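You operate a simulated robot arm through the tools that you are given. There is no shell and no other tool. Be economical: measure what you need, move in short steps, check, and stop when the job is done.

You are at the controls of a simulated robot arm. One attempt, no reset.

## Task
Brush the mud off the grey boot's toe cap, then wax the cap.
Fine: brush and duster go back; leave the other boot. Set down upright: black boot brush. A coat counts when it lies all over at full strength: go over it till it gets no stronger. What is to be rubbed or washed off counts as gone when no trace of it is left.
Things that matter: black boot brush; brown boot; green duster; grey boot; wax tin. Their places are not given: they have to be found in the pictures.

The check looks at the end state, three seconds after you hand in, the way a careful person would. Anything else that was tipped, shoved, dropped, spilled or broken makes it a failure. Lids that push on must go on centred and level and be pressed home; caps that screw on are set level and turned clockwise until they are tight.

## Robot
A 6-joint arm with a two-finger parallel gripper, fixed in place. Base frame: the origin is at the foot of the arm, x ahead of it, y to its left, z up; the work surface is at about z = 0.78. Readings come in m, degrees, newtons and seconds.
With the tool pointing down near the work surface it reaches from about 0.2 to 0.84 m from the base axis. Its first joint turns from -166.0 to 166.0 degrees. Payload 3.91 kg.
The TCP is the grasp point between the finger pads, 0.03 m short of the fingertips. In the tool frame z runs along the fingers and y along their closing line. Largest opening 0.11 m; finger width 0.02, thickness 0.01; the body of the gripper, 0.048 by 0.112 m, starts 0.055 m behind the TCP.
Orientation is that of the tool frame in the base frame, as [roll, pitch, yaw] about the fixed x, y, z axes, in that order (R = Rz(yaw) Ry(pitch) Rx(roll)). With the fingers straight down and closing along the base's y, the tool's x points along the base's -x, its y along +y and its z along -z.

## Interface
- The arm moves only by the tool apply_moves. Its argument "commands" is a list of rows, each a list of 6 numbers: the shift along the tool's x, y, z in m, then the turn, a rotation vector about the tool's x, y, z in degrees. In form: [[x, y, z, rx, ry, rz], ...]. A call has 1 to 20 rows; each row shifts and turns the commanded pose from where the row before left it, along the tool's axes as they then stand. "fingers" is the closure, from 0 (fully open) to 1 (shut), set as the call begins (left out, the last holds). Rows are played at 5 a second. More than 0.05 m and 8.6 degrees between two rows, or a gripper value outside its range, and nothing of the call is played. A pose out of reach is approached as far as the arm can. The call stops where the force on the tool passes 90 N (or 10 N more than at its start, if that is more) or the arm is blocked; 0.2 s more then pass. Each finger travels about 0.108 m/s and halts on what it meets, pressing with about 20 N; the grip force reading is that of the motor and also rises with nothing between the fingers. The clock runs only during rows and for 0.2 s after the last one: add rows that do not move to give the fingers time. The reply holds the time, the measured pose of the TCP, the force on the tool along the base axes, the opening and the grip force, in the units named above and with some noise, with the torque about the TCP (base axes, N m) and any sound that the robot's microphone picked up, and new pictures: "pictures" is both (left out), scene, wrist or none.
- Cameras (640 x 400 px; columns grow to the right, rows downward): "scene" is fixed at [0.0506, 0.5024, 1.5876]; the picture's right is [-0.71, -0.71, 0.00], its down [-0.48, 0.48, -0.73] and it looks along [0.52, -0.52, -0.68] (base axes); focal length 338 px, centre (320, 200). "wrist" rides on the gripper at [0.077, 0.007, -0.114] in the tool frame; the picture's right is [-0.09, 1.00, 0.00], its down [-0.80, -0.07, -0.59] and it looks along [-0.59, -0.05, 0.80] (tool axes); focal length 270 px, centre (320, 200).
- raise_lower(by): slides the trunk up (or, below 0, down) by that many m; the arm rides with it, the base frame stays. It gives what a move gives, with no picture.
- measure_at(camera, pixels): for up to 12 pixels [column, row] of the newest picture of that camera ("zoom" is the newest enlarged one), the place [x, y, z] in the base frame of the surface seen there, good to about 0.003 m. It takes no simulated time.
- zoom(camera, box): a new picture of the part [left, top, right, bottom] of that camera's present view, enlarged. It takes no simulated time.
- close_job(): hands the job in; it is judged then, once.

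Go step by step. Measure first, check grasps and placings, and put right what went wrong. The budget is 80 turns and 200 pictures, counting those below and the enlarged ones. Unless the task says otherwise, let go and move clear before handing in, and close with one line.

The tools are called after "Request:" as a command line: name --pt "numbers of a row" for each row, then --argument value for the rest, lists and objects as JSON in quotes. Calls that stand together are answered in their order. apply_moves: Moves the arm, as the interface text tells. Its arguments: {"type":"object","properties":{"commands":{"type":"array"},"fingers":{"type":"number"},"pictures":{"type":"string","enum":["both","scene","wrist","none"]}},"required":["commands"]} The other tools are called the same way: raise_lower (by) slides the trunk up or down; measure_at (camera, pixels) gives the place of the surface under pixels of a picture; zoom (camera, box) takes an enlarged picture of a part of a camera's view; close_job () hands the job in.

At the start:

```text
t: 0.0
tool_pos: [0.4182, -0.1312, 1.1887]
tcp_rot: [-180.0, -0.1, 180.0]
ft_force: [-0.3, -0.3, -0.5]
torque: [-0.01, 0.0, -0.01]
gripper_width: 0.11
grasp_force: 0.1
trunk travel left (down, up): [-0.475, 0.065]
```

scene: 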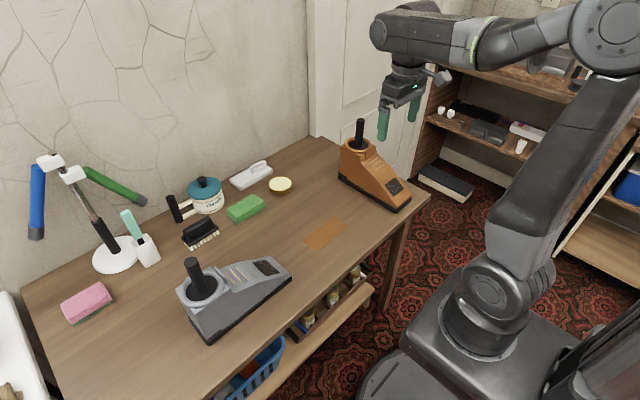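
wrist: 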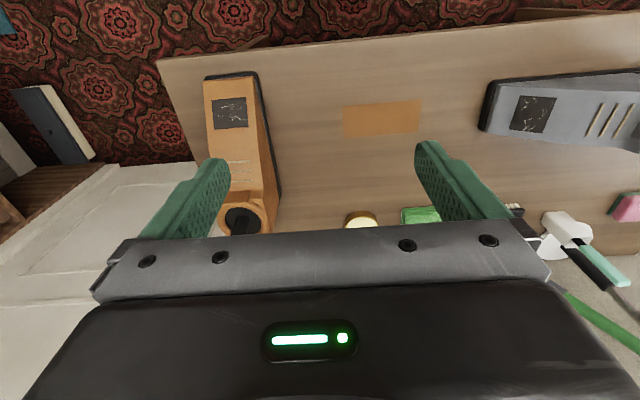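

The scene shows the grey boot around (235,295), the brown boot at (372,175), the black brush at (200,233), the green duster at (245,208) and an open tin at (280,186). I'll zoom in for detail.

Request:
zoom --camera "scene" --box '[150, 150, 310, 250]'

Request:
zoom --camera "scene" --box '[160, 245, 320, 345]'

Request:
measure_at --camera "scene" --pixels '[[184, 240], [215, 226], [200, 232], [230, 213], [262, 202], [280, 183], [280, 190], [325, 235], [255, 266], [275, 266], [200, 285], [270, 295]]'

```text
4.00 times, centred on (230, 200) of scene
```

zoom: 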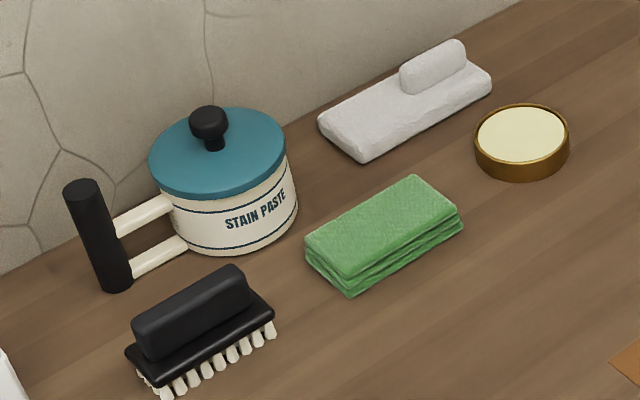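

```text
4.00 times, centred on (240, 295) of scene
```

zoom: 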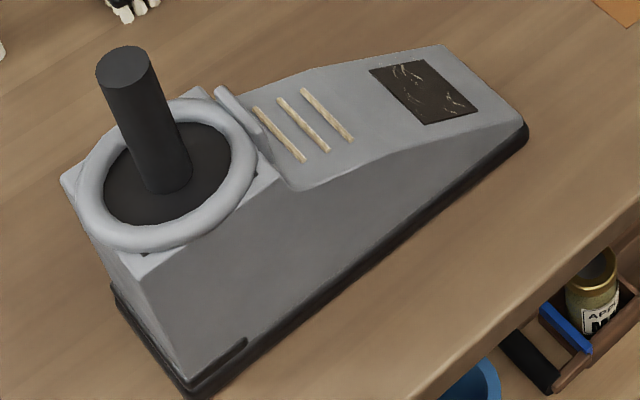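

```text
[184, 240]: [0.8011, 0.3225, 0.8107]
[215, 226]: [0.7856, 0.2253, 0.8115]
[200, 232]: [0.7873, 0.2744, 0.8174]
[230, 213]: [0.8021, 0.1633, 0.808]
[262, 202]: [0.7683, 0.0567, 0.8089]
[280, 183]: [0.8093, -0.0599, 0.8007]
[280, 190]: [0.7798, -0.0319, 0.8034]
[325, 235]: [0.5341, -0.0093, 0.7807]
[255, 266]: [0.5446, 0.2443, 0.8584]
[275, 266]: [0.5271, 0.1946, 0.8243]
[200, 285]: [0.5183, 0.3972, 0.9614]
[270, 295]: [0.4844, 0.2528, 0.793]
```

The dark mud patch lies on the sloping cap (zoom 370-478, 60-125). I'll measure the patch, the cap's surface and the heel.

Request:
measure_at --camera "zoom" --pixels '[[374, 71], [416, 61], [474, 109], [427, 122], [423, 90], [440, 48], [515, 118], [305, 80], [335, 165], [385, 140], [360, 66], [300, 185]]'

Request:
zoom --camera "scene" --box '[170, 205, 234, 245]'

Request:
zoom --camera "wrist" --box '[480, 60, 640, 160]'

```text
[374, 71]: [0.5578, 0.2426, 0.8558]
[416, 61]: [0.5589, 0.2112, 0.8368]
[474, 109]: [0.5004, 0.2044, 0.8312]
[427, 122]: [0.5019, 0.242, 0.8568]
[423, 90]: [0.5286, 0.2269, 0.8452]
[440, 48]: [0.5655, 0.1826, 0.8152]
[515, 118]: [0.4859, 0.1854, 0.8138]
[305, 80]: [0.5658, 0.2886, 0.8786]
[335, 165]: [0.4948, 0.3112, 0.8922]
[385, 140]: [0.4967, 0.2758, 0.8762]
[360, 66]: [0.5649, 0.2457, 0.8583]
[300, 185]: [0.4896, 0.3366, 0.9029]
```

```text
10.00 times, centred on (202, 225) of scene
```

zoom: 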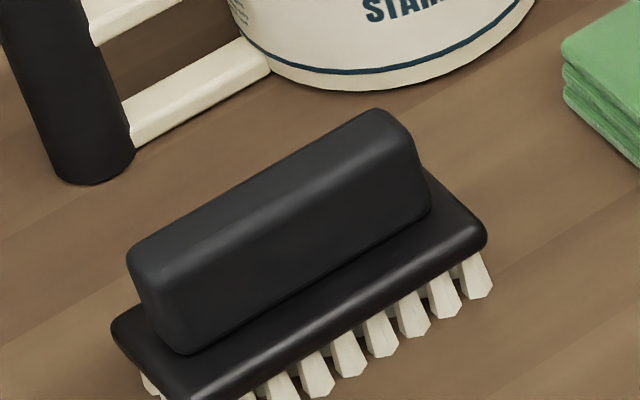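

```text
4.00 times, centred on (560, 110) of wrist
```

zoom: 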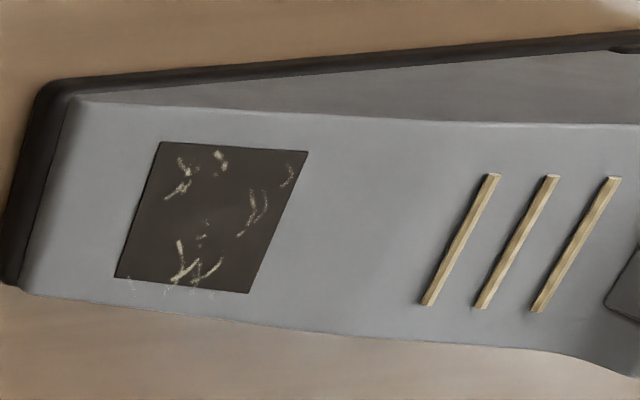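

I'll measure the brush handle and body, the duster, and the tin rim.

Request:
measure_at --camera "scene" --pixels '[[186, 229.5], [208, 217.5], [198, 225], [211, 222.5], [188, 234], [187.5, 238.5], [217, 229], [190, 244], [218, 234], [213, 219], [183.5, 231], [206, 235.5]]'

Request:
measure_at --camera "scene" --pixels '[[228, 210], [254, 195], [264, 202.5], [238, 217], [246, 206], [237.5, 222.5], [269, 184], [292, 184], [280, 177], [280, 191], [280, 184], [280, 194]]'

```text
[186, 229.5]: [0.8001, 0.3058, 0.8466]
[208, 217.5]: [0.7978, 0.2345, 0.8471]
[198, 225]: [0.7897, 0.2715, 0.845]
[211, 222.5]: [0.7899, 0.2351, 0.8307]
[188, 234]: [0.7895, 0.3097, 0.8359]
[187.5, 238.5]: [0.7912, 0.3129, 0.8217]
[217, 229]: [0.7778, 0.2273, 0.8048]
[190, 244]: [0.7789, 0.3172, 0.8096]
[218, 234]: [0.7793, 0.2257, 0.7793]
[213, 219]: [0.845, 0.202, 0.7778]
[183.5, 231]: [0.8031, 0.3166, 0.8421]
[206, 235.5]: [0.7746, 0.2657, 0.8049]
```

```text
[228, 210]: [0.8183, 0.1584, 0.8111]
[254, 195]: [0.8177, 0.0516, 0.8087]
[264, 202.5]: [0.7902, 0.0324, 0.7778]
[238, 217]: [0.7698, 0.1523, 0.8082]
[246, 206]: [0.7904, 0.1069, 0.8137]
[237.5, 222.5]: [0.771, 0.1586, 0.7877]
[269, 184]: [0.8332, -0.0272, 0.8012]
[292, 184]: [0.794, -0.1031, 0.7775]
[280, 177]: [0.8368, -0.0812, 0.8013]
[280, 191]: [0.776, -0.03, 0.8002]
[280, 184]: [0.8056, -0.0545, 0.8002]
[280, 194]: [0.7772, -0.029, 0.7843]
```

Brush: the handle runs along y, centre about (0.80, 0.272), top at z 0.847. That is near the reach limit and close to the pot, so I'll measure the neighbours.

Request:
measure_at --camera "scene" --pixels '[[202, 178], [203, 195], [207, 210], [170, 197], [178, 218], [190, 190], [146, 260], [140, 230], [143, 203], [194, 262], [372, 160], [358, 123]]'

Request:
raise_lower --by -0.05

```text
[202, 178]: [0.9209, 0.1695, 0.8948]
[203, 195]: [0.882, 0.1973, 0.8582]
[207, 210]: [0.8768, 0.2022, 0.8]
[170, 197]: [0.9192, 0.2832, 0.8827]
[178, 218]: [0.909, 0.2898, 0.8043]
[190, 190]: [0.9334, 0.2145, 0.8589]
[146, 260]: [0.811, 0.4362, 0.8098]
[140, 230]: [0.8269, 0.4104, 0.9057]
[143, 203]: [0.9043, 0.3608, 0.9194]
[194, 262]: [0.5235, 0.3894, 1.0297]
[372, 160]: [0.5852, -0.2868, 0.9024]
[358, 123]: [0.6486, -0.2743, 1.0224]
```

```text
t: 0.9
tool_pos: [0.4186, -0.1303, 1.1383]
tcp_rot: [179.9, 0.0, -180.0]
ft_force: [-0.2, -0.2, 0.1]
torque: [-0.01, -0.03, -0.01]
gripper_width: 0.11
grasp_force: 0.0
trunk travel left (down, up): [-0.425, 0.115]
```

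The pot (x > 0.877) is clear, but the lamp stands at +y. I'll turn the tool -90° so the camera sits on the -y side, then travel over the brush.

Request:
apply_moves --pt "0 0 0 0 0 -8.182" --pt "0 0 0 0 0 -8.182" --pt "0 0 0 0 0 -8.182" --pt "0 0 0 0 0 -8.182" --pt "0 0 0 0 0 -8.182" --pt "0 0 0 0 0 -8.182" --pt "0 0 0 0 0 -8.182" --pt "0 0 0 0 0 -8.182" --pt "0 0 0 0 0 -8.182" --pt "0 0 0 0 0 -8.182" --pt "0 0 0 0 0 -8.18" --fingers 0.45 --pictures "none"

Request:
apply_moves --pt "-0.0335 -0.0318 0 0 0 0" --pt "-0.0335 -0.0318 0 0 0 0" --pt "-0.0335 -0.0318 0 0 0 0" --pt "-0.0335 -0.0318 0 0 0 0" --pt "-0.0335 -0.0318 0 0 0 0" --pt "-0.0335 -0.0318 0 0 0 0" --pt "-0.0335 -0.0318 0 0 0 0" --pt "-0.0335 -0.0318 0 0 0 0" --pt "-0.0335 -0.0318 0 0 0 0" --pt "-0.0335 -0.0318 0 0 0 0" --pt "-0.0335 -0.0318 0 0 0 0" --pt "-0.0335 -0.0318 0 0 0 0" --pt "0 0 0 0 0 0"

```text
t: 3.3
tool_pos: [0.4187, -0.1281, 1.1377]
tcp_rot: [179.9, -0.1, -89.9]
ft_force: [-0.1, -0.9, 0.0]
torque: [-0.01, 0.02, -0.02]
gripper_width: 0.0604
grasp_force: 0.1
trunk travel left (down, up): [-0.425, 0.115]
```

```text
t: 6.1
tool_pos: [0.7361, 0.23, 1.1342]
tcp_rot: [-179.9, 0.0, -90.1]
ft_force: [-0.8, 0.8, -0.3]
torque: [0.0, 0.0, 0.0]
gripper_width: 0.0605
grasp_force: 0.0
out of reach, approached as far as the arm can: row 11, 12
trunk travel left (down, up): [-0.425, 0.115]
```

scene: 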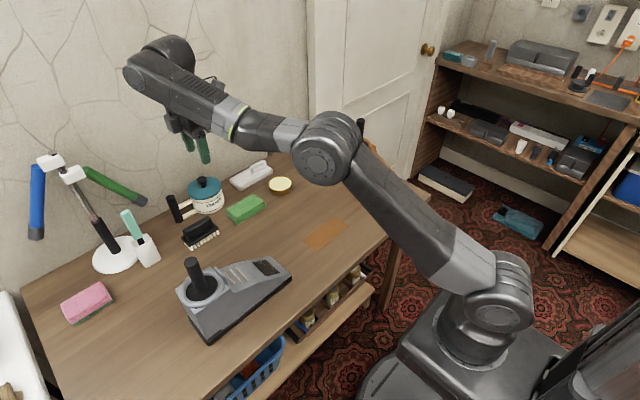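
wrist: 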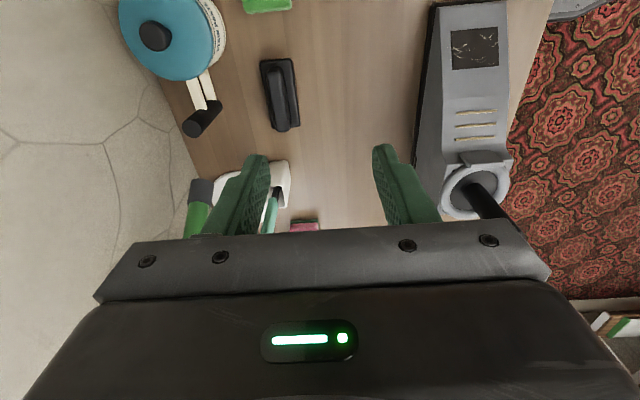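

Rows 11 and 12 were out of reach at this height. I'll raise the trunk so the shoulder sits nearer wrist height, then lower the arm.

Request:
raise_lower --by 0.11

Request:
apply_moves --pt "0 0 0.05 0 0 0" --pt "0 0 0.05 0 0 0" --pt "0 0 0.05 0 0 0" --pt "0 0 0.05 0 0 0" --pt "0 0 0.05 0 0 0" --pt "0 0 0 0 0 0" --pictures "none"

```text
t: 7.5
tool_pos: [0.7337, 0.2302, 1.2447]
tcp_rot: [179.9, 0.1, -90.0]
ft_force: [-0.1, -0.4, -0.7]
torque: [0.02, 0.02, 0.02]
gripper_width: 0.0604
grasp_force: 0.0
trunk travel left (down, up): [-0.535, 0.005]
```

```text
t: 8.9
tool_pos: [0.7347, 0.2307, 0.9965]
tcp_rot: [180.0, 0.0, -90.0]
ft_force: [0.1, 0.5, 0.6]
torque: [-0.01, 0.01, 0.01]
gripper_width: 0.0607
grasp_force: 0.1
trunk travel left (down, up): [-0.535, 0.005]
```

It's now at z 0.997. I'll move over the brush and lower to 0.91.

Request:
apply_moves --pt "0 0 0.045 0 0 0" --pt "-0.0205 -0.0325 0.02 0 0 0" --pt "-0.0205 -0.0325 0.02 0 0 0" --pt "0 0 0 0 0 0"

```text
t: 9.9
tool_pos: [0.8009, 0.271, 0.9085]
tcp_rot: [-180.0, 0.0, -90.0]
ft_force: [-0.3, -0.1, -0.2]
torque: [0.01, 0.0, 0.01]
gripper_width: 0.0601
grasp_force: 0.0
trunk travel left (down, up): [-0.535, 0.005]
```

scene: 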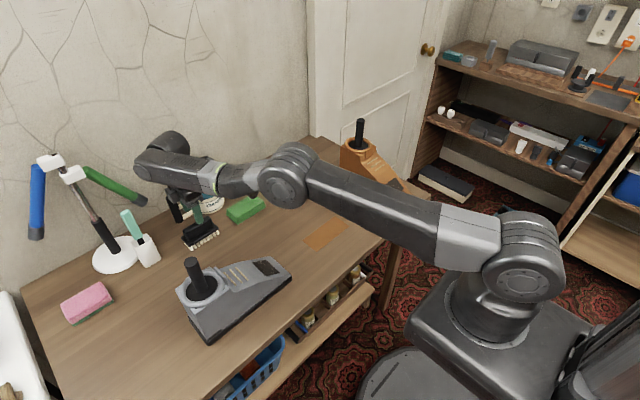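
wrist: 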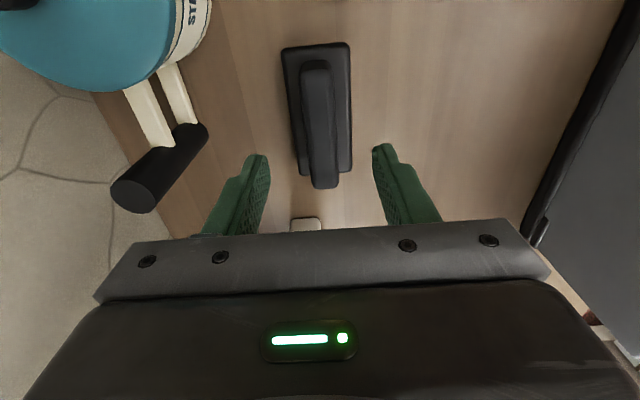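

In reach, with the brush between the fingers at (318,120). I'll measure the handle precisely from the wrist view.

Request:
measure_at --camera "wrist" --pixels '[[305, 90], [325, 90], [315, 66], [320, 172], [308, 150], [334, 150], [320, 130], [287, 55], [347, 50], [350, 160], [297, 168]]'

```text
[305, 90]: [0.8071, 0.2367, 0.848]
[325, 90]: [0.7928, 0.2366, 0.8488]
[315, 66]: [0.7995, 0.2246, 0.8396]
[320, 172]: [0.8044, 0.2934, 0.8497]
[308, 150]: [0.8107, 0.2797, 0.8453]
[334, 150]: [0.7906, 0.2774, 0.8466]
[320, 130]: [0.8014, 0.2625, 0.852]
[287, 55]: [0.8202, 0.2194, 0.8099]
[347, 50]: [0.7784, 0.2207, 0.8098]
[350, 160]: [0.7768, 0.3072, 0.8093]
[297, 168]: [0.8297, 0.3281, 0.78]
```

The handle is centred at x 0.8005, the body top is at 0.81 and the handle top at 0.849. I'll descend to TCP z 0.846 and grip.

Request:
apply_moves --pt "0 0 0.031 0 0 0" --pt "0 0 0.031 0 0 0" --pt "0 0 0 0 0 0" --pictures "none"

Request:
apply_moves --pt "0 0 0 0 0 0" --pt "0 0 0 0 0 0" --pt "0 0 0 0 0 0" --pt "0 0 0 0 0 0" --fingers 1

```text
t: 10.7
tool_pos: [0.7995, 0.2717, 0.8462]
tcp_rot: [-180.0, 0.0, -90.1]
ft_force: [-0.1, 0.5, -0.3]
torque: [-0.02, 0.03, -0.02]
gripper_width: 0.0605
grasp_force: 0.0
trunk travel left (down, up): [-0.535, 0.005]
```

```text
t: 11.7
tool_pos: [0.7996, 0.2711, 0.8463]
tcp_rot: [180.0, 0.0, -90.0]
ft_force: [-0.1, 0.7, 0.0]
torque: [0.0, 0.03, -0.01]
gripper_width: 0.0217
grasp_force: 19.9
trunk travel left (down, up): [-0.535, 0.005]
```

scene: 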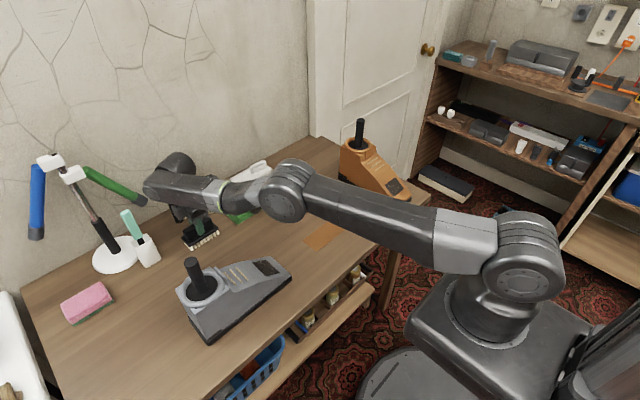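
wrist: 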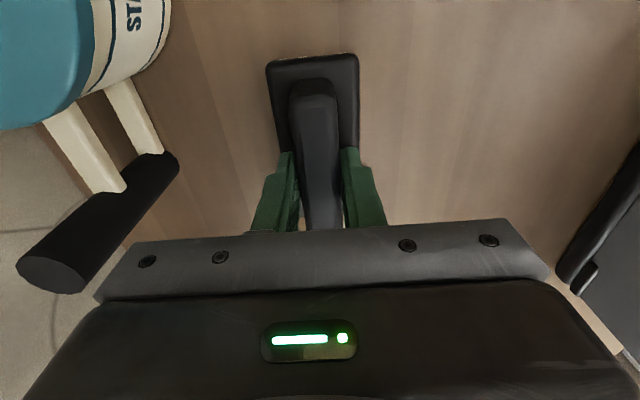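

Gripped firmly (0.0217 m, 20 N). I'll lift, carry it to in front of the cap, and tilt 33° to match the slope.

Request:
apply_moves --pt "0 0 -0.03 0 0 0" --pt "0 0 -0.04 0 0 0" --pt "0 0 -0.04 0 0 0" --pt "0 0 -0.04 0 0 0" --pt "0.0145 0.0387 0 0 0 0" --pt "0.0145 0.0387 0 0 0 0" --pt "0.0145 0.0387 0 0 0 0" --pt "0.0145 0.0387 0 0 0 0" --pt "0.0145 0.0387 0 0 0 0" --pt "0.0145 0.0387 0 0 0 0" --pt "0.0145 0.0387 0 0 0 0" --pt "0 0 0 0 -8.25 0" --pt "0 0 0 0 -8.25 0" --pt "0 0 0 0 -8.25 0" --pt "0 0 0 0 -8.25 0" --pt "0 0 0 0 0 0"

```text
t: 15.1
tool_pos: [0.528, 0.1706, 0.9981]
tcp_rot: [-179.9, 33.1, -90.0]
ft_force: [0.3, -0.1, -1.4]
torque: [-0.01, 0.01, 0.02]
gripper_width: 0.0216
grasp_force: 19.7
trunk travel left (down, up): [-0.535, 0.005]
```

scene: 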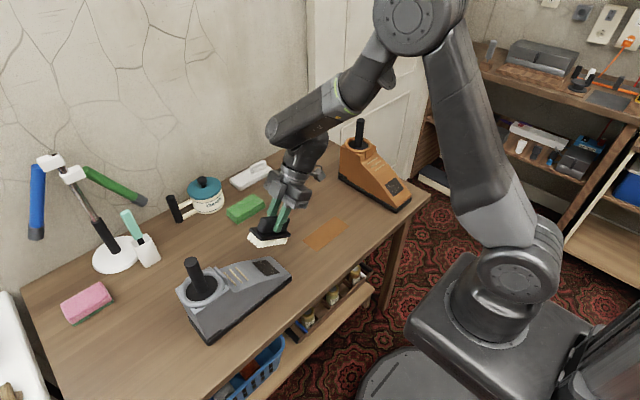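
wrist: 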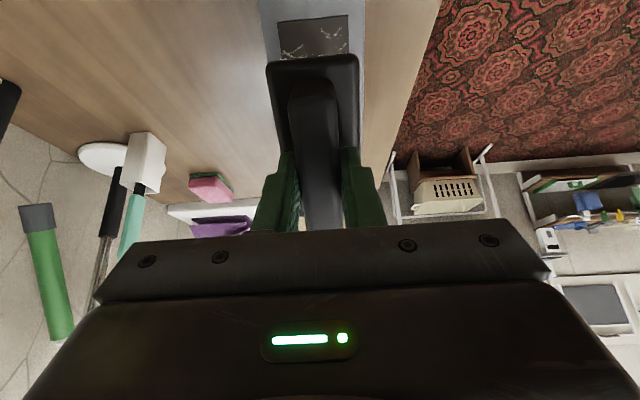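

Tilt correct. I'll approach to about 1 cm above the patch.

Request:
apply_moves --pt "0.0374 0 0 0 0 0" --pt "0 0 0.04 0 0 0" --pt "0 0 0.04 0 0 0" --pt "0 0 0 0 0 0" --pictures "none"

Request:
zoom --camera "scene" --box '[190, 210, 318, 290]'

```text
t: 16.1
tool_pos: [0.5275, 0.1846, 0.9104]
tcp_rot: [-179.9, 33.0, -90.0]
ft_force: [0.2, 1.0, -1.3]
torque: [0.02, -0.01, -0.01]
gripper_width: 0.0217
grasp_force: 19.7
trunk travel left (down, up): [-0.535, 0.005]
```

```text
5.00 times, centred on (254, 250) of scene
```

zoom: 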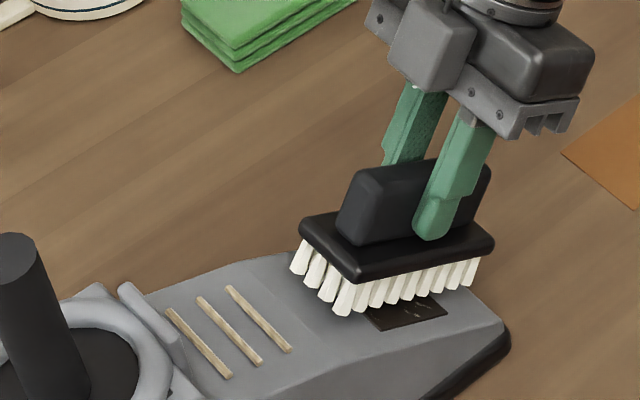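

The brush is parallel to the slope above the patch. I'll press on gently.

Request:
apply_moves --pt "0 0 0.004 0 0 0" --pt "0 0 0.004 0 0 0" --pt "0 0 0.002 0 0 0" --pt "0 0 0 0 0 0" --pictures "none"

```text
t: 17.1
tool_pos: [0.5284, 0.1879, 0.9026]
tcp_rot: [-180.0, 32.9, -90.0]
ft_force: [-0.5, -6.3, 12.6]
torque: [-0.11, -0.04, -0.08]
gripper_width: 0.0218
grasp_force: 20.0
trunk travel left (down, up): [-0.535, 0.005]
```

Contact at about 14 N. I'll stroke across and along the patch.

Request:
apply_moves --pt "0 0.015 0 0 0 0" --pt "0 0.01 0 0 0 0" --pt "0 -0.02 0 0 0 0" --pt "0 -0.02 0 0 0 0" --pt "0 -0.01 0 0 0 0" --pt "0 0.02 0 0 0 0" --pt "0 0.02 0 0 0 0" --pt "0 0.01 0 0 0 0" --pt "0 -0.02 0 0 0 0" --pt "0 -0.02 0 0 0 0" --pt "0 -0.01 0 0 0 0" --pt "0 0.02 0 0 0 0" --pt "0 0.02 0 0 0 0" --pt "0 0.01 0 0 0 0" --pt "0 -0.025 0 0 0 0" --pictures "wrist"

Request:
zoom --camera "scene" --box '[160, 230, 320, 330]'

```text
t: 20.3
tool_pos: [0.5291, 0.188, 0.9028]
tcp_rot: [-179.9, 33.1, -90.0]
ft_force: [0.6, 0.7, -1.3]
torque: [-0.01, 0.01, 0.02]
gripper_width: 0.0217
grasp_force: 20.2
trunk travel left (down, up): [-0.535, 0.005]
```

wrist: 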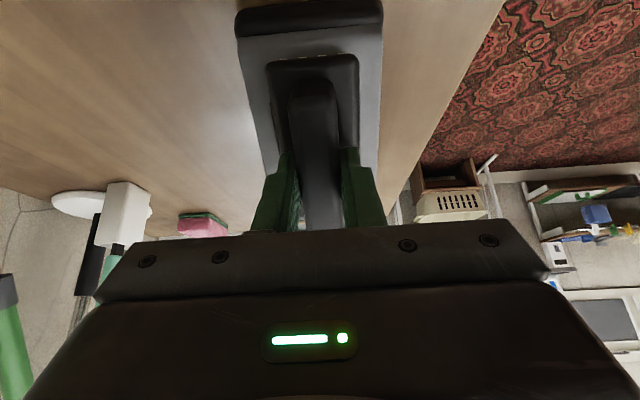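

```text
4.00 times, centred on (240, 280) of scene
```

zoom: 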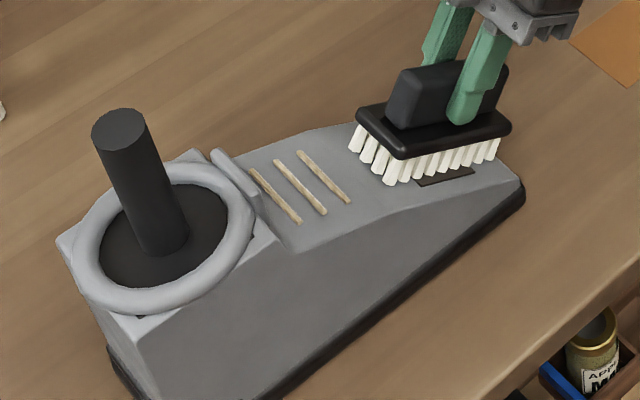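

Contact force dropped to none, so the brush may have shifted or the contact may have been light. I'll back off 6 cm and look at the patch.

Request:
apply_moves --pt "0 0 -0.03 0 0 0" --pt "0 0 -0.03 0 0 0" --pt "0 0 0 0 0 0" --pictures "wrist"

Request:
zoom --camera "scene" --box '[160, 230, 320, 330]'

Request:
measure_at --camera "scene" --pixels '[[194, 262], [270, 295], [277, 274]]'

```text
t: 21.1
tool_pos: [0.5289, 0.1556, 0.9535]
tcp_rot: [-180.0, 33.0, -90.0]
ft_force: [-0.8, -1.0, -0.6]
torque: [-0.06, -0.02, 0.02]
gripper_width: 0.0218
grasp_force: 20.1
trunk travel left (down, up): [-0.535, 0.005]
```

wrist: 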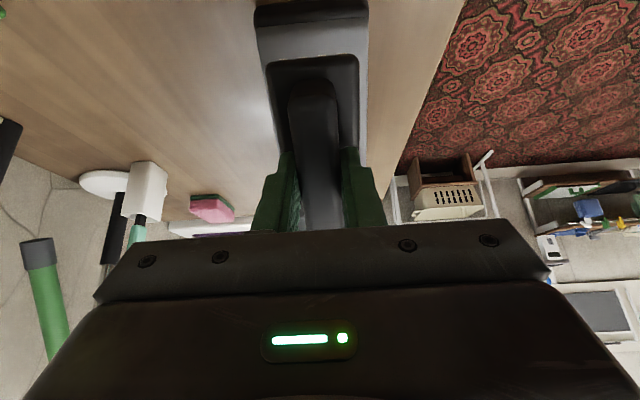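

```text
4.00 times, centred on (240, 280) of scene
```

zoom: 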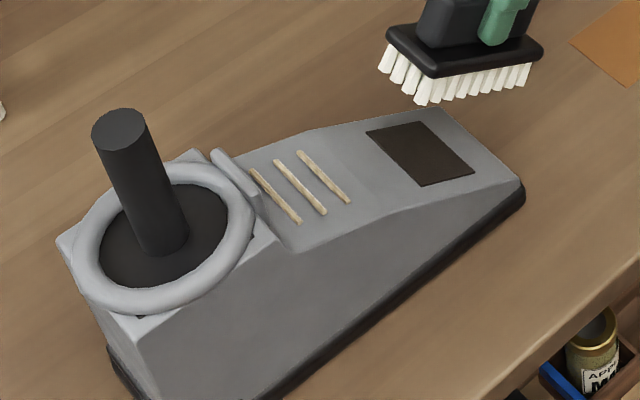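

```text
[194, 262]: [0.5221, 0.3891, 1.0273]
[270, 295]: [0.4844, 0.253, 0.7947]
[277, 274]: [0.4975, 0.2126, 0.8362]
```

The boot hasn't moved and the tan streaks (the mud) appear gone, leaving the dark cap. A closer look follows.

Request:
zoom --camera "scene" --box '[244, 252, 292, 282]'

Request:
measure_at --camera "zoom" --pixels '[[320, 150], [120, 130], [250, 70], [400, 180], [260, 220], [180, 110], [330, 120]]'

```text
13.33 times, centred on (268, 267) of scene
```

zoom: 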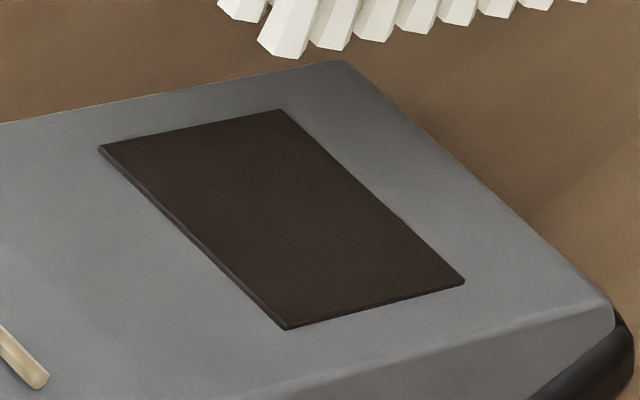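

```text
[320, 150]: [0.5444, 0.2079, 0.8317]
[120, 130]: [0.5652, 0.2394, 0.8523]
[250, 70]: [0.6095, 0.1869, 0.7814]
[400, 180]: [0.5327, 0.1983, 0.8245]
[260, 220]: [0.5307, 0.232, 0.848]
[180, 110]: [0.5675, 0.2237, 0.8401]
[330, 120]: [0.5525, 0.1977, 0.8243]
```

Cap is clean, with no trace left. Now I'll return the brush: back off, untilt, and carry it over its original spot.

Request:
apply_moves --pt "0 0 -0.05 0 0 0" --pt "0 0 0 0 8.25 0" --pt "0 0 0 0 8.25 0" --pt "0 0 0 0 8.25 0" --pt "0 0 0 0 8.25 0" --pt "-0.0204 -0.0386 0 0 0 0" --pt "-0.0204 -0.0386 0 0 0 0" --pt "-0.0204 -0.0386 0 0 0 0" --pt "-0.0204 -0.0386 0 0 0 0" --pt "-0.0204 -0.0386 0 0 0 0" --pt "-0.0204 -0.0386 0 0 0 0" --pt "-0.0204 -0.0386 0 0 0 0" --pt "0 0 0.04 0 0 0" --pt "0 0 0.04 0 0 0" --pt "0 0 0.04 0 0 0" --pt "0 0 0 0 0 0"

```text
t: 24.5
tool_pos: [0.7971, 0.269, 0.8732]
tcp_rot: [-180.0, 0.0, -90.0]
ft_force: [-0.1, 0.4, -0.5]
torque: [0.05, 0.03, -0.02]
gripper_width: 0.0218
grasp_force: 20.3
trunk travel left (down, up): [-0.535, 0.005]
```

scene: 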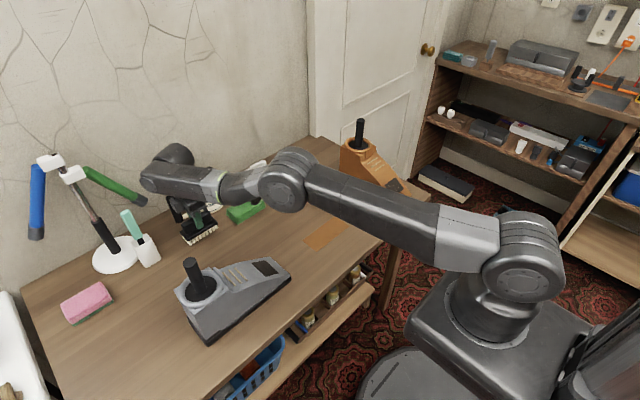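
wrist: 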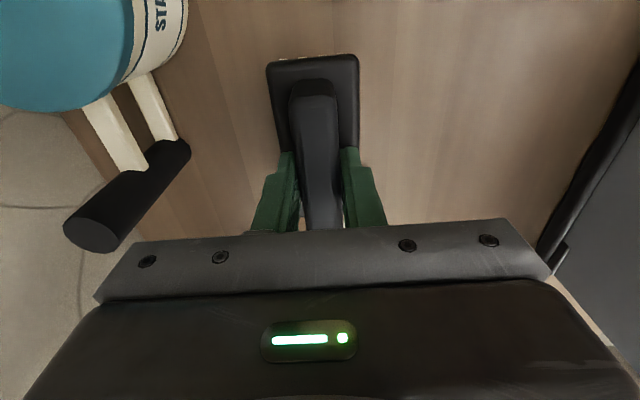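

The brush is 27 mm up and 2-3 mm off in x and y. I'll correct that and lower until it touches.

Request:
apply_moves --pt "-0.002 -0.0026 0.01 0 0 0" --pt "0 0 0.01 0 0 0" --pt "0 0 0.004 0 0 0" --pt "0 0 0.002 0 0 0" --pt "0 0 0 0 0 0" --pictures "none"

```text
t: 25.7
tool_pos: [0.7991, 0.2724, 0.8477]
tcp_rot: [-180.0, 0.0, -90.0]
ft_force: [-1.0, 0.9, -1.1]
torque: [0.0, -0.01, -0.02]
gripper_width: 0.0217
grasp_force: 19.8
trunk travel left (down, up): [-0.535, 0.005]
```

Request:
apply_moves --pt "0 0 0.001 0 0 0" --pt "0 0 0.0008 0 0 0" --pt "0 0 0 0 0 0" --pictures "none"

```text
t: 26.5
tool_pos: [0.8005, 0.2714, 0.8473]
tcp_rot: [-179.8, 0.1, -90.0]
ft_force: [0.1, -0.7, 4.2]
torque: [-0.16, 0.1, -0.02]
gripper_width: 0.0218
grasp_force: 19.9
trunk travel left (down, up): [-0.535, 0.005]
```

In contact (4 N up). Now release and lift.

Request:
apply_moves --pt "0 0 0 0 0 0" --pt "0 0 0 0 0 0" --pt "0 0 0 0 0 0" --fingers 0.45 --pictures "none"

Request:
apply_moves --pt "0 0 -0.03 0 0 0" --pt "0 0 -0.04 0 0 0" --pt "0.04 0 -0.03 0 0 0" --pt "0.04 0 0 0 0 0" --pt "0.04 0 0 0 0 0" --pt "0.04 0 0 0 0 0" --pt "0 0 0 0 0 0"

```text
t: 27.3
tool_pos: [0.7997, 0.2711, 0.8474]
tcp_rot: [-179.9, 0.0, -90.0]
ft_force: [0.3, 0.1, -0.8]
torque: [-0.01, -0.02, -0.01]
gripper_width: 0.0602
grasp_force: 0.2
trunk travel left (down, up): [-0.535, 0.005]
```

```text
t: 28.9
tool_pos: [0.8021, 0.1123, 0.9467]
tcp_rot: [180.0, 0.0, -90.0]
ft_force: [0.0, -1.1, 0.0]
torque: [0.0, 0.0, -0.02]
gripper_width: 0.0607
grasp_force: 0.0
trunk travel left (down, up): [-0.535, 0.005]
```

scene: 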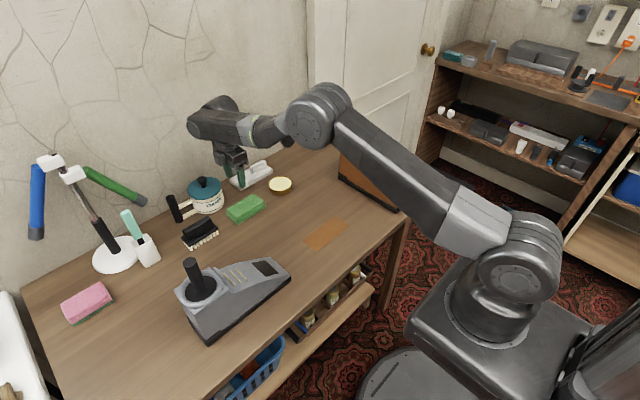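
wrist: 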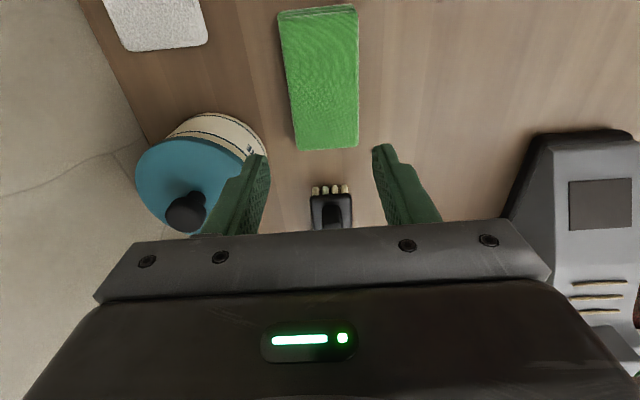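

The brush stands upright back in place. Next I'll measure the duster and the tin.

Request:
measure_at --camera "wrist" --pixels '[[281, 15], [355, 8], [357, 140], [299, 144], [318, 80], [290, 80], [354, 80], [356, 146], [330, 145]]'

Request:
zoom --camera "scene" --box '[256, 170, 304, 200]'

Request:
measure_at --camera "zoom" --pixels '[[180, 190], [470, 190], [325, 110], [325, 275], [325, 190], [172, 190], [480, 185], [325, 285], [325, 95]]'

```text
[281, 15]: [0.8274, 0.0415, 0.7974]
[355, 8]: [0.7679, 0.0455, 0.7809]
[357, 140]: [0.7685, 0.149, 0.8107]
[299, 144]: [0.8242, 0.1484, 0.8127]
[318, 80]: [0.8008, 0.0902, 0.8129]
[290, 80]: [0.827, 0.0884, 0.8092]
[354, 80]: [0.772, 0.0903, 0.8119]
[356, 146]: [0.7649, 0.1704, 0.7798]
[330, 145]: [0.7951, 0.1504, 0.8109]
```

```text
13.33 times, centred on (280, 185) of scene
```

zoom: 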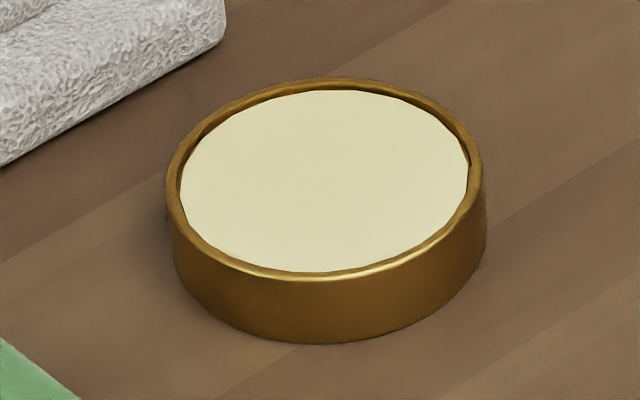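

```text
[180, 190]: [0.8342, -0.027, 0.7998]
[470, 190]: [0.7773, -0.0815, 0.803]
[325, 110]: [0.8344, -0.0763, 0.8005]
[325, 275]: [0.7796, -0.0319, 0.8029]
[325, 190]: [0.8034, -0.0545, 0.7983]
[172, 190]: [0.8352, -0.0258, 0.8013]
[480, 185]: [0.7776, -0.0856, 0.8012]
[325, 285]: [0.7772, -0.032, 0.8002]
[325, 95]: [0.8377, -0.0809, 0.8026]
```

Tin centre (0.806, -0.055), rim at 0.803, wax at about 0.800. Duster centre (0.797, 0.097), about 57 mm wide, top at 0.811. I'll check clearance to the white block.

Request:
measure_at --camera "wrist" --pixels '[[206, 42], [125, 48], [195, 5], [250, 160], [235, 130]]'

Request:
zoom --camera "wrist" --box '[80, 0, 400, 200]'

```text
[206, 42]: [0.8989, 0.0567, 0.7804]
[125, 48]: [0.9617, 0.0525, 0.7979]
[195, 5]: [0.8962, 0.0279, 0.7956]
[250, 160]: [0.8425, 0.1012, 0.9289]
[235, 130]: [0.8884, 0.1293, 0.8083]
```

```text
2.00 times, centred on (240, 100) of wrist
```

zoom: 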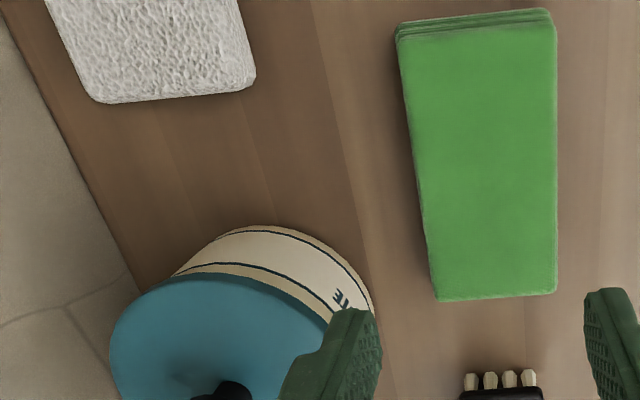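

Clearance is fine (white block at x ≥ 0.896). I'll open to 9 cm, centre on the duster, and descend to z 0.822 so the tips stay 12 mm off the table.

Request:
apply_moves --pt "0.0153 0.005 0.02 0 0 0" --pt "0 0 0.035 0 0 0" --pt "0 0 0.035 0 0 0" --pt "0 0 0.0347 0 0 0" --pt "0 0 0 0 0 0" --fingers 0.18 --pictures "wrist"

Request:
apply_moves --pt "0 0 0 0 0 0" --pt "0 0 0 0 0 0" --pt "0 0 0 0 0 0" --pt "0 0 0 0 0 0" --fingers 1 --pictures "both"

```text
t: 30.1
tool_pos: [0.7983, 0.0976, 0.8221]
tcp_rot: [-180.0, 0.0, -90.0]
ft_force: [-0.1, 0.1, 0.1]
torque: [0.01, 0.0, 0.03]
gripper_width: 0.09
grasp_force: 0.0
trunk travel left (down, up): [-0.535, 0.005]
```

wrist: 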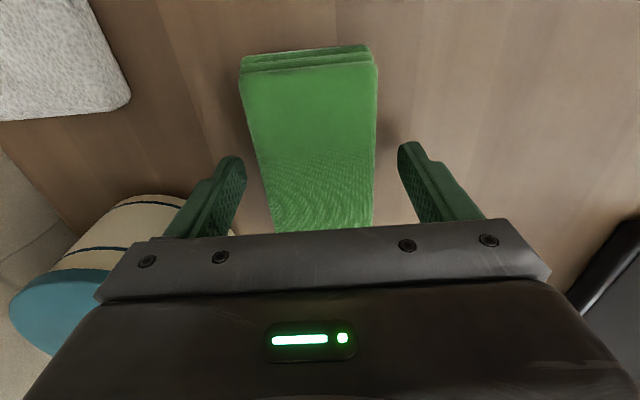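

```text
t: 31.1
tool_pos: [0.7986, 0.0985, 0.8207]
tcp_rot: [180.0, 0.1, -90.0]
ft_force: [1.0, -0.6, -0.1]
torque: [0.0, -0.03, 0.01]
gripper_width: 0.0653
grasp_force: 20.1
trunk travel left (down, up): [-0.535, 0.005]
```

scene: 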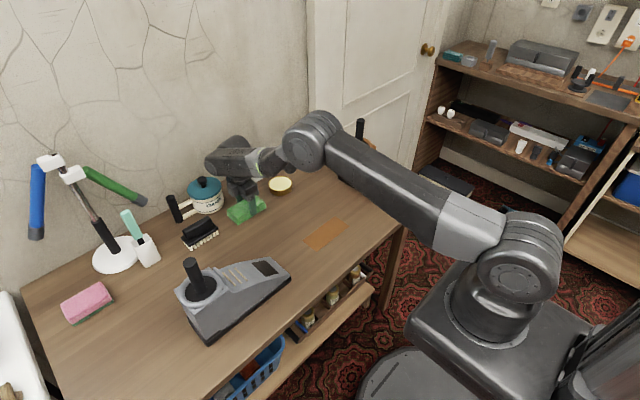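
wrist: 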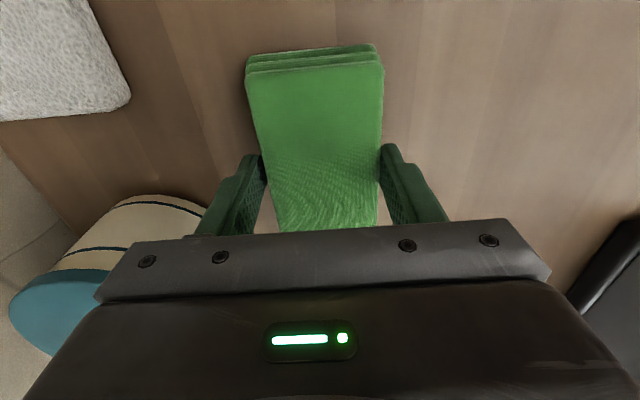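

The duster is held (65 mm, 20 N). I'll lift it and carry it over the tin.

Request:
apply_moves --pt "0 0 -0.03 0 0 0" --pt "0 0 -0.035 0 0 0" --pt "0.0385 -0.0018 0 0 0 0" --pt "0.0385 -0.0018 0 0 0 0" --pt "0.0385 -0.0018 0 0 0 0" --pt "0.0375 -0.0018 0 0 0 0" --pt "0 0 0.025 0 0 0" --pt "0 0 0 0 0 0" --pictures "wrist"

Request:
zoom --camera "scene" --box '[220, 130, 332, 200]'

```text
t: 32.9
tool_pos: [0.8039, -0.0539, 0.8611]
tcp_rot: [180.0, 0.0, -90.0]
ft_force: [0.0, 0.1, -0.1]
torque: [0.02, 0.03, 0.0]
gripper_width: 0.0651
grasp_force: 20.0
trunk travel left (down, up): [-0.535, 0.005]
```

wrist: 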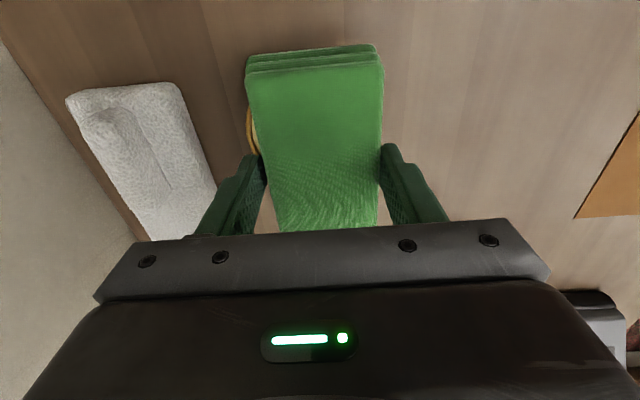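

```text
5.71 times, centred on (276, 165) of scene
```

zoom: 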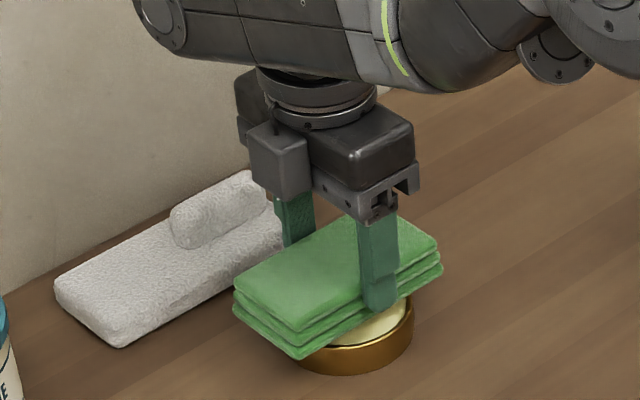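

Lined up over the tin. I'll lower it slowly onto the wax.

Request:
apply_moves --pt "0 0 0.008 0 0 0" --pt "0 0 0.006 0 0 0" --pt "0 0 0.002 0 0 0" --pt "0 0 0.0015 0 0 0" --pt "0 0 0 0 0 0" --pictures "none"

```text
t: 34.1
tool_pos: [0.8032, -0.055, 0.8447]
tcp_rot: [180.0, 0.0, -89.9]
ft_force: [0.9, 0.7, 1.7]
torque: [0.04, -0.04, -0.01]
gripper_width: 0.0653
grasp_force: 20.1
trunk travel left (down, up): [-0.535, 0.005]
```

Request:
apply_moves --pt "0 0 0.001 0 0 0" --pt "0 0 0.001 0 0 0" --pt "0 0 0 0 0 0" --pictures "none"

```text
t: 34.9
tool_pos: [0.8036, -0.0537, 0.8438]
tcp_rot: [-179.8, 0.0, -90.0]
ft_force: [5.1, -1.3, 12.3]
torque: [0.11, -0.08, -0.04]
gripper_width: 0.0651
grasp_force: 20.1
trunk travel left (down, up): [-0.535, 0.005]
```

Pressed at 12 N. I'll dwell a moment, lift, and look at the tin and duster.

Request:
apply_moves --pt "0 0 0 0 0 0" --pt "0 0 0 0 0 0" --pt "0 0 0 0 0 0" --pt "0 0 0 0 0 0" --pt "0 0 -0.02 0 0 0" --pt "0 0 -0.04 0 0 0" --pt "0 0 -0.04 0 0 0" --pt "0 0 -0.04 0 0 0" --pt "0 0 0 0 0 0" --pictures "scene"

Request:
zoom --camera "scene" --box '[212, 120, 324, 200]'

```text
t: 36.9
tool_pos: [0.8029, -0.0568, 0.9839]
tcp_rot: [-179.9, -0.1, -90.0]
ft_force: [-0.8, 0.0, -0.8]
torque: [-0.01, 0.01, 0.02]
gripper_width: 0.065
grasp_force: 19.8
trunk travel left (down, up): [-0.535, 0.005]
```

scene: 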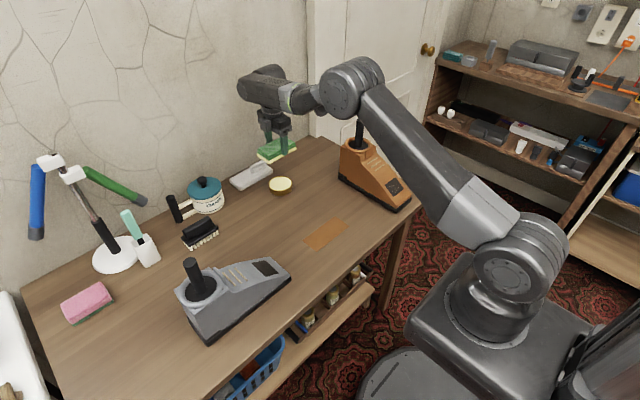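

```text
5.00 times, centred on (268, 160) of scene
```

zoom: 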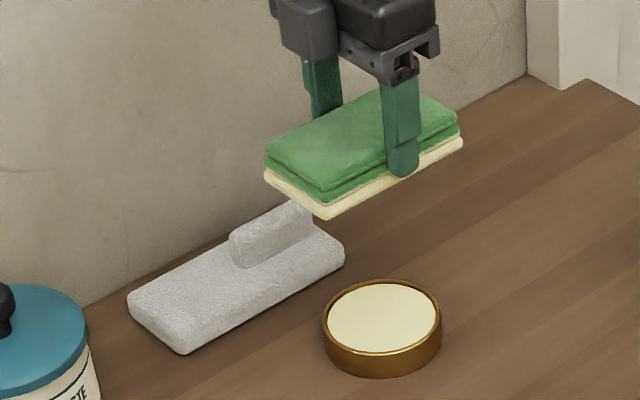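

The duster's underside is loaded with wax and the tin hasn't moved. I'll carry it to the cap and tilt 33°.

Request:
apply_moves --pt "-0.0259 0.0343 0 0 0 0" --pt "-0.0259 0.0343 0 0 0 0" --pt "-0.0259 0.0343 0 0 0 0" --pt "-0.0259 0.0343 0 0 0 0" --pt "-0.0259 0.0343 0 0 0 0" --pt "-0.0259 0.0343 0 0 0 0" --pt "-0.0259 0.0343 0 0 0 0" --pt "-0.0259 0.0343 0 0 0 0" --pt "0 0 0 0 -8.25 0" --pt "0 0 0 0 -8.25 0" --pt "0 0 0 0 -8.25 0" --pt "0 0 0 0 -8.25 0" --pt "0.0121 0 0.03 0 0 0" --pt "0 0 0.04 0 0 0" --pt "0 0 0.035 0 0 0" --pt "0 0 0 0 0 0" --pictures "wrist"

Request:
zoom --camera "scene" --box '[190, 215, 318, 295]'

```text
t: 40.3
tool_pos: [0.5311, 0.1979, 0.8874]
tcp_rot: [180.0, 33.0, -90.0]
ft_force: [0.1, 0.0, -0.6]
torque: [-0.03, -0.03, -0.01]
gripper_width: 0.0654
grasp_force: 20.0
trunk travel left (down, up): [-0.535, 0.005]
```

wrist: 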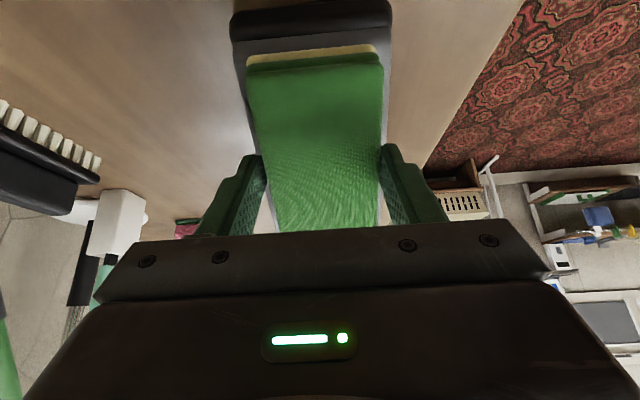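

```text
5.00 times, centred on (254, 255) of scene
```

zoom: 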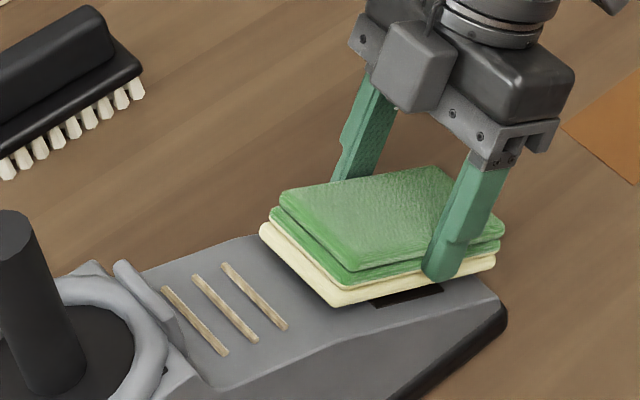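

Well placed over the cap. I'll press gently in small steps.

Request:
apply_moves --pt "0 0 0.004 0 0 0" --pt "0 0 0.003 0 0 0" --pt "0 0 0.002 0 0 0" --pt "0 0 0 0 0 0" --pictures "none"

```text
t: 41.3
tool_pos: [0.5301, 0.202, 0.8817]
tcp_rot: [-179.9, 33.1, -89.9]
ft_force: [2.2, -9.0, 16.3]
torque: [-0.13, -0.15, -0.11]
gripper_width: 0.0652
grasp_force: 20.4
trunk travel left (down, up): [-0.535, 0.005]
```

About 18 N. Rub across with strokes of ±15-20 mm.

Request:
apply_moves --pt "0 0.015 0 0 0 0" --pt "0 -0.015 0 0 0 0" --pt "0 -0.015 0 0 0 0" --pt "0 0.015 0 0 0 0" --pt "0 0.015 0 0 0 0" --pt "0 -0.015 0 0 0 0" --pt "0 -0.015 0 0 0 0" --pt "0 0.015 0 0 0 0" --pt "0.008 0 0 0 0 0" --pt "-0.008 0 0 0 0 0" --pt "-0.008 0 0 0 0 0" --pt "0.008 0 0 0 0 0" --pictures "none"

Request:
apply_moves --pt "0 0 -0.03 0 0 0" --pt "0 0 -0.04 0 0 0" --pt "0 0 0 0 0 0" --pictures "wrist"

Request:
zoom --camera "scene" --box '[244, 252, 292, 282]'

Request:
zoom --camera "scene" --box '[160, 210, 320, 310]'

```text
t: 43.9
tool_pos: [0.5299, 0.2032, 0.8797]
tcp_rot: [-180.0, 33.0, -90.1]
ft_force: [0.0, 0.4, 0.2]
torque: [0.01, 0.0, 0.0]
gripper_width: 0.0651
grasp_force: 20.1
trunk travel left (down, up): [-0.535, 0.005]
```

```text
t: 44.7
tool_pos: [0.5298, 0.1665, 0.9379]
tcp_rot: [180.0, 33.0, -90.0]
ft_force: [0.2, -0.6, -0.7]
torque: [0.0, 0.01, 0.0]
gripper_width: 0.0652
grasp_force: 20.2
trunk travel left (down, up): [-0.535, 0.005]
```

wrist: 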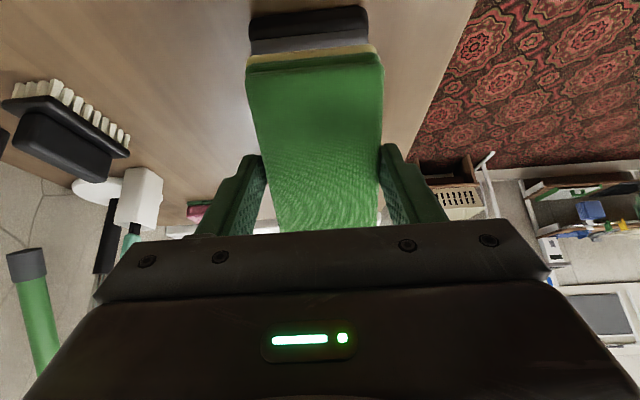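

```text
13.33 times, centred on (268, 267) of scene
```

zoom: 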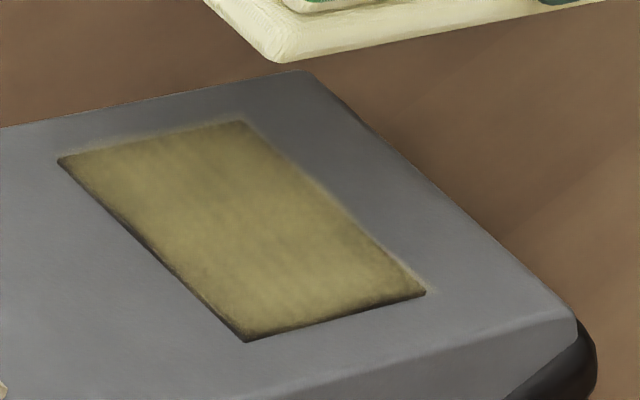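

```text
4.00 times, centred on (240, 260) of scene
```

zoom: 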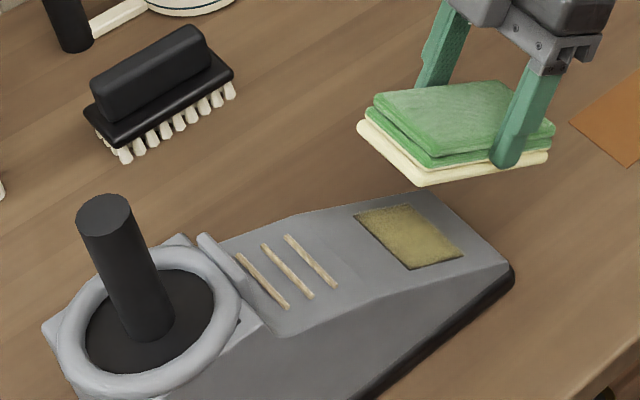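

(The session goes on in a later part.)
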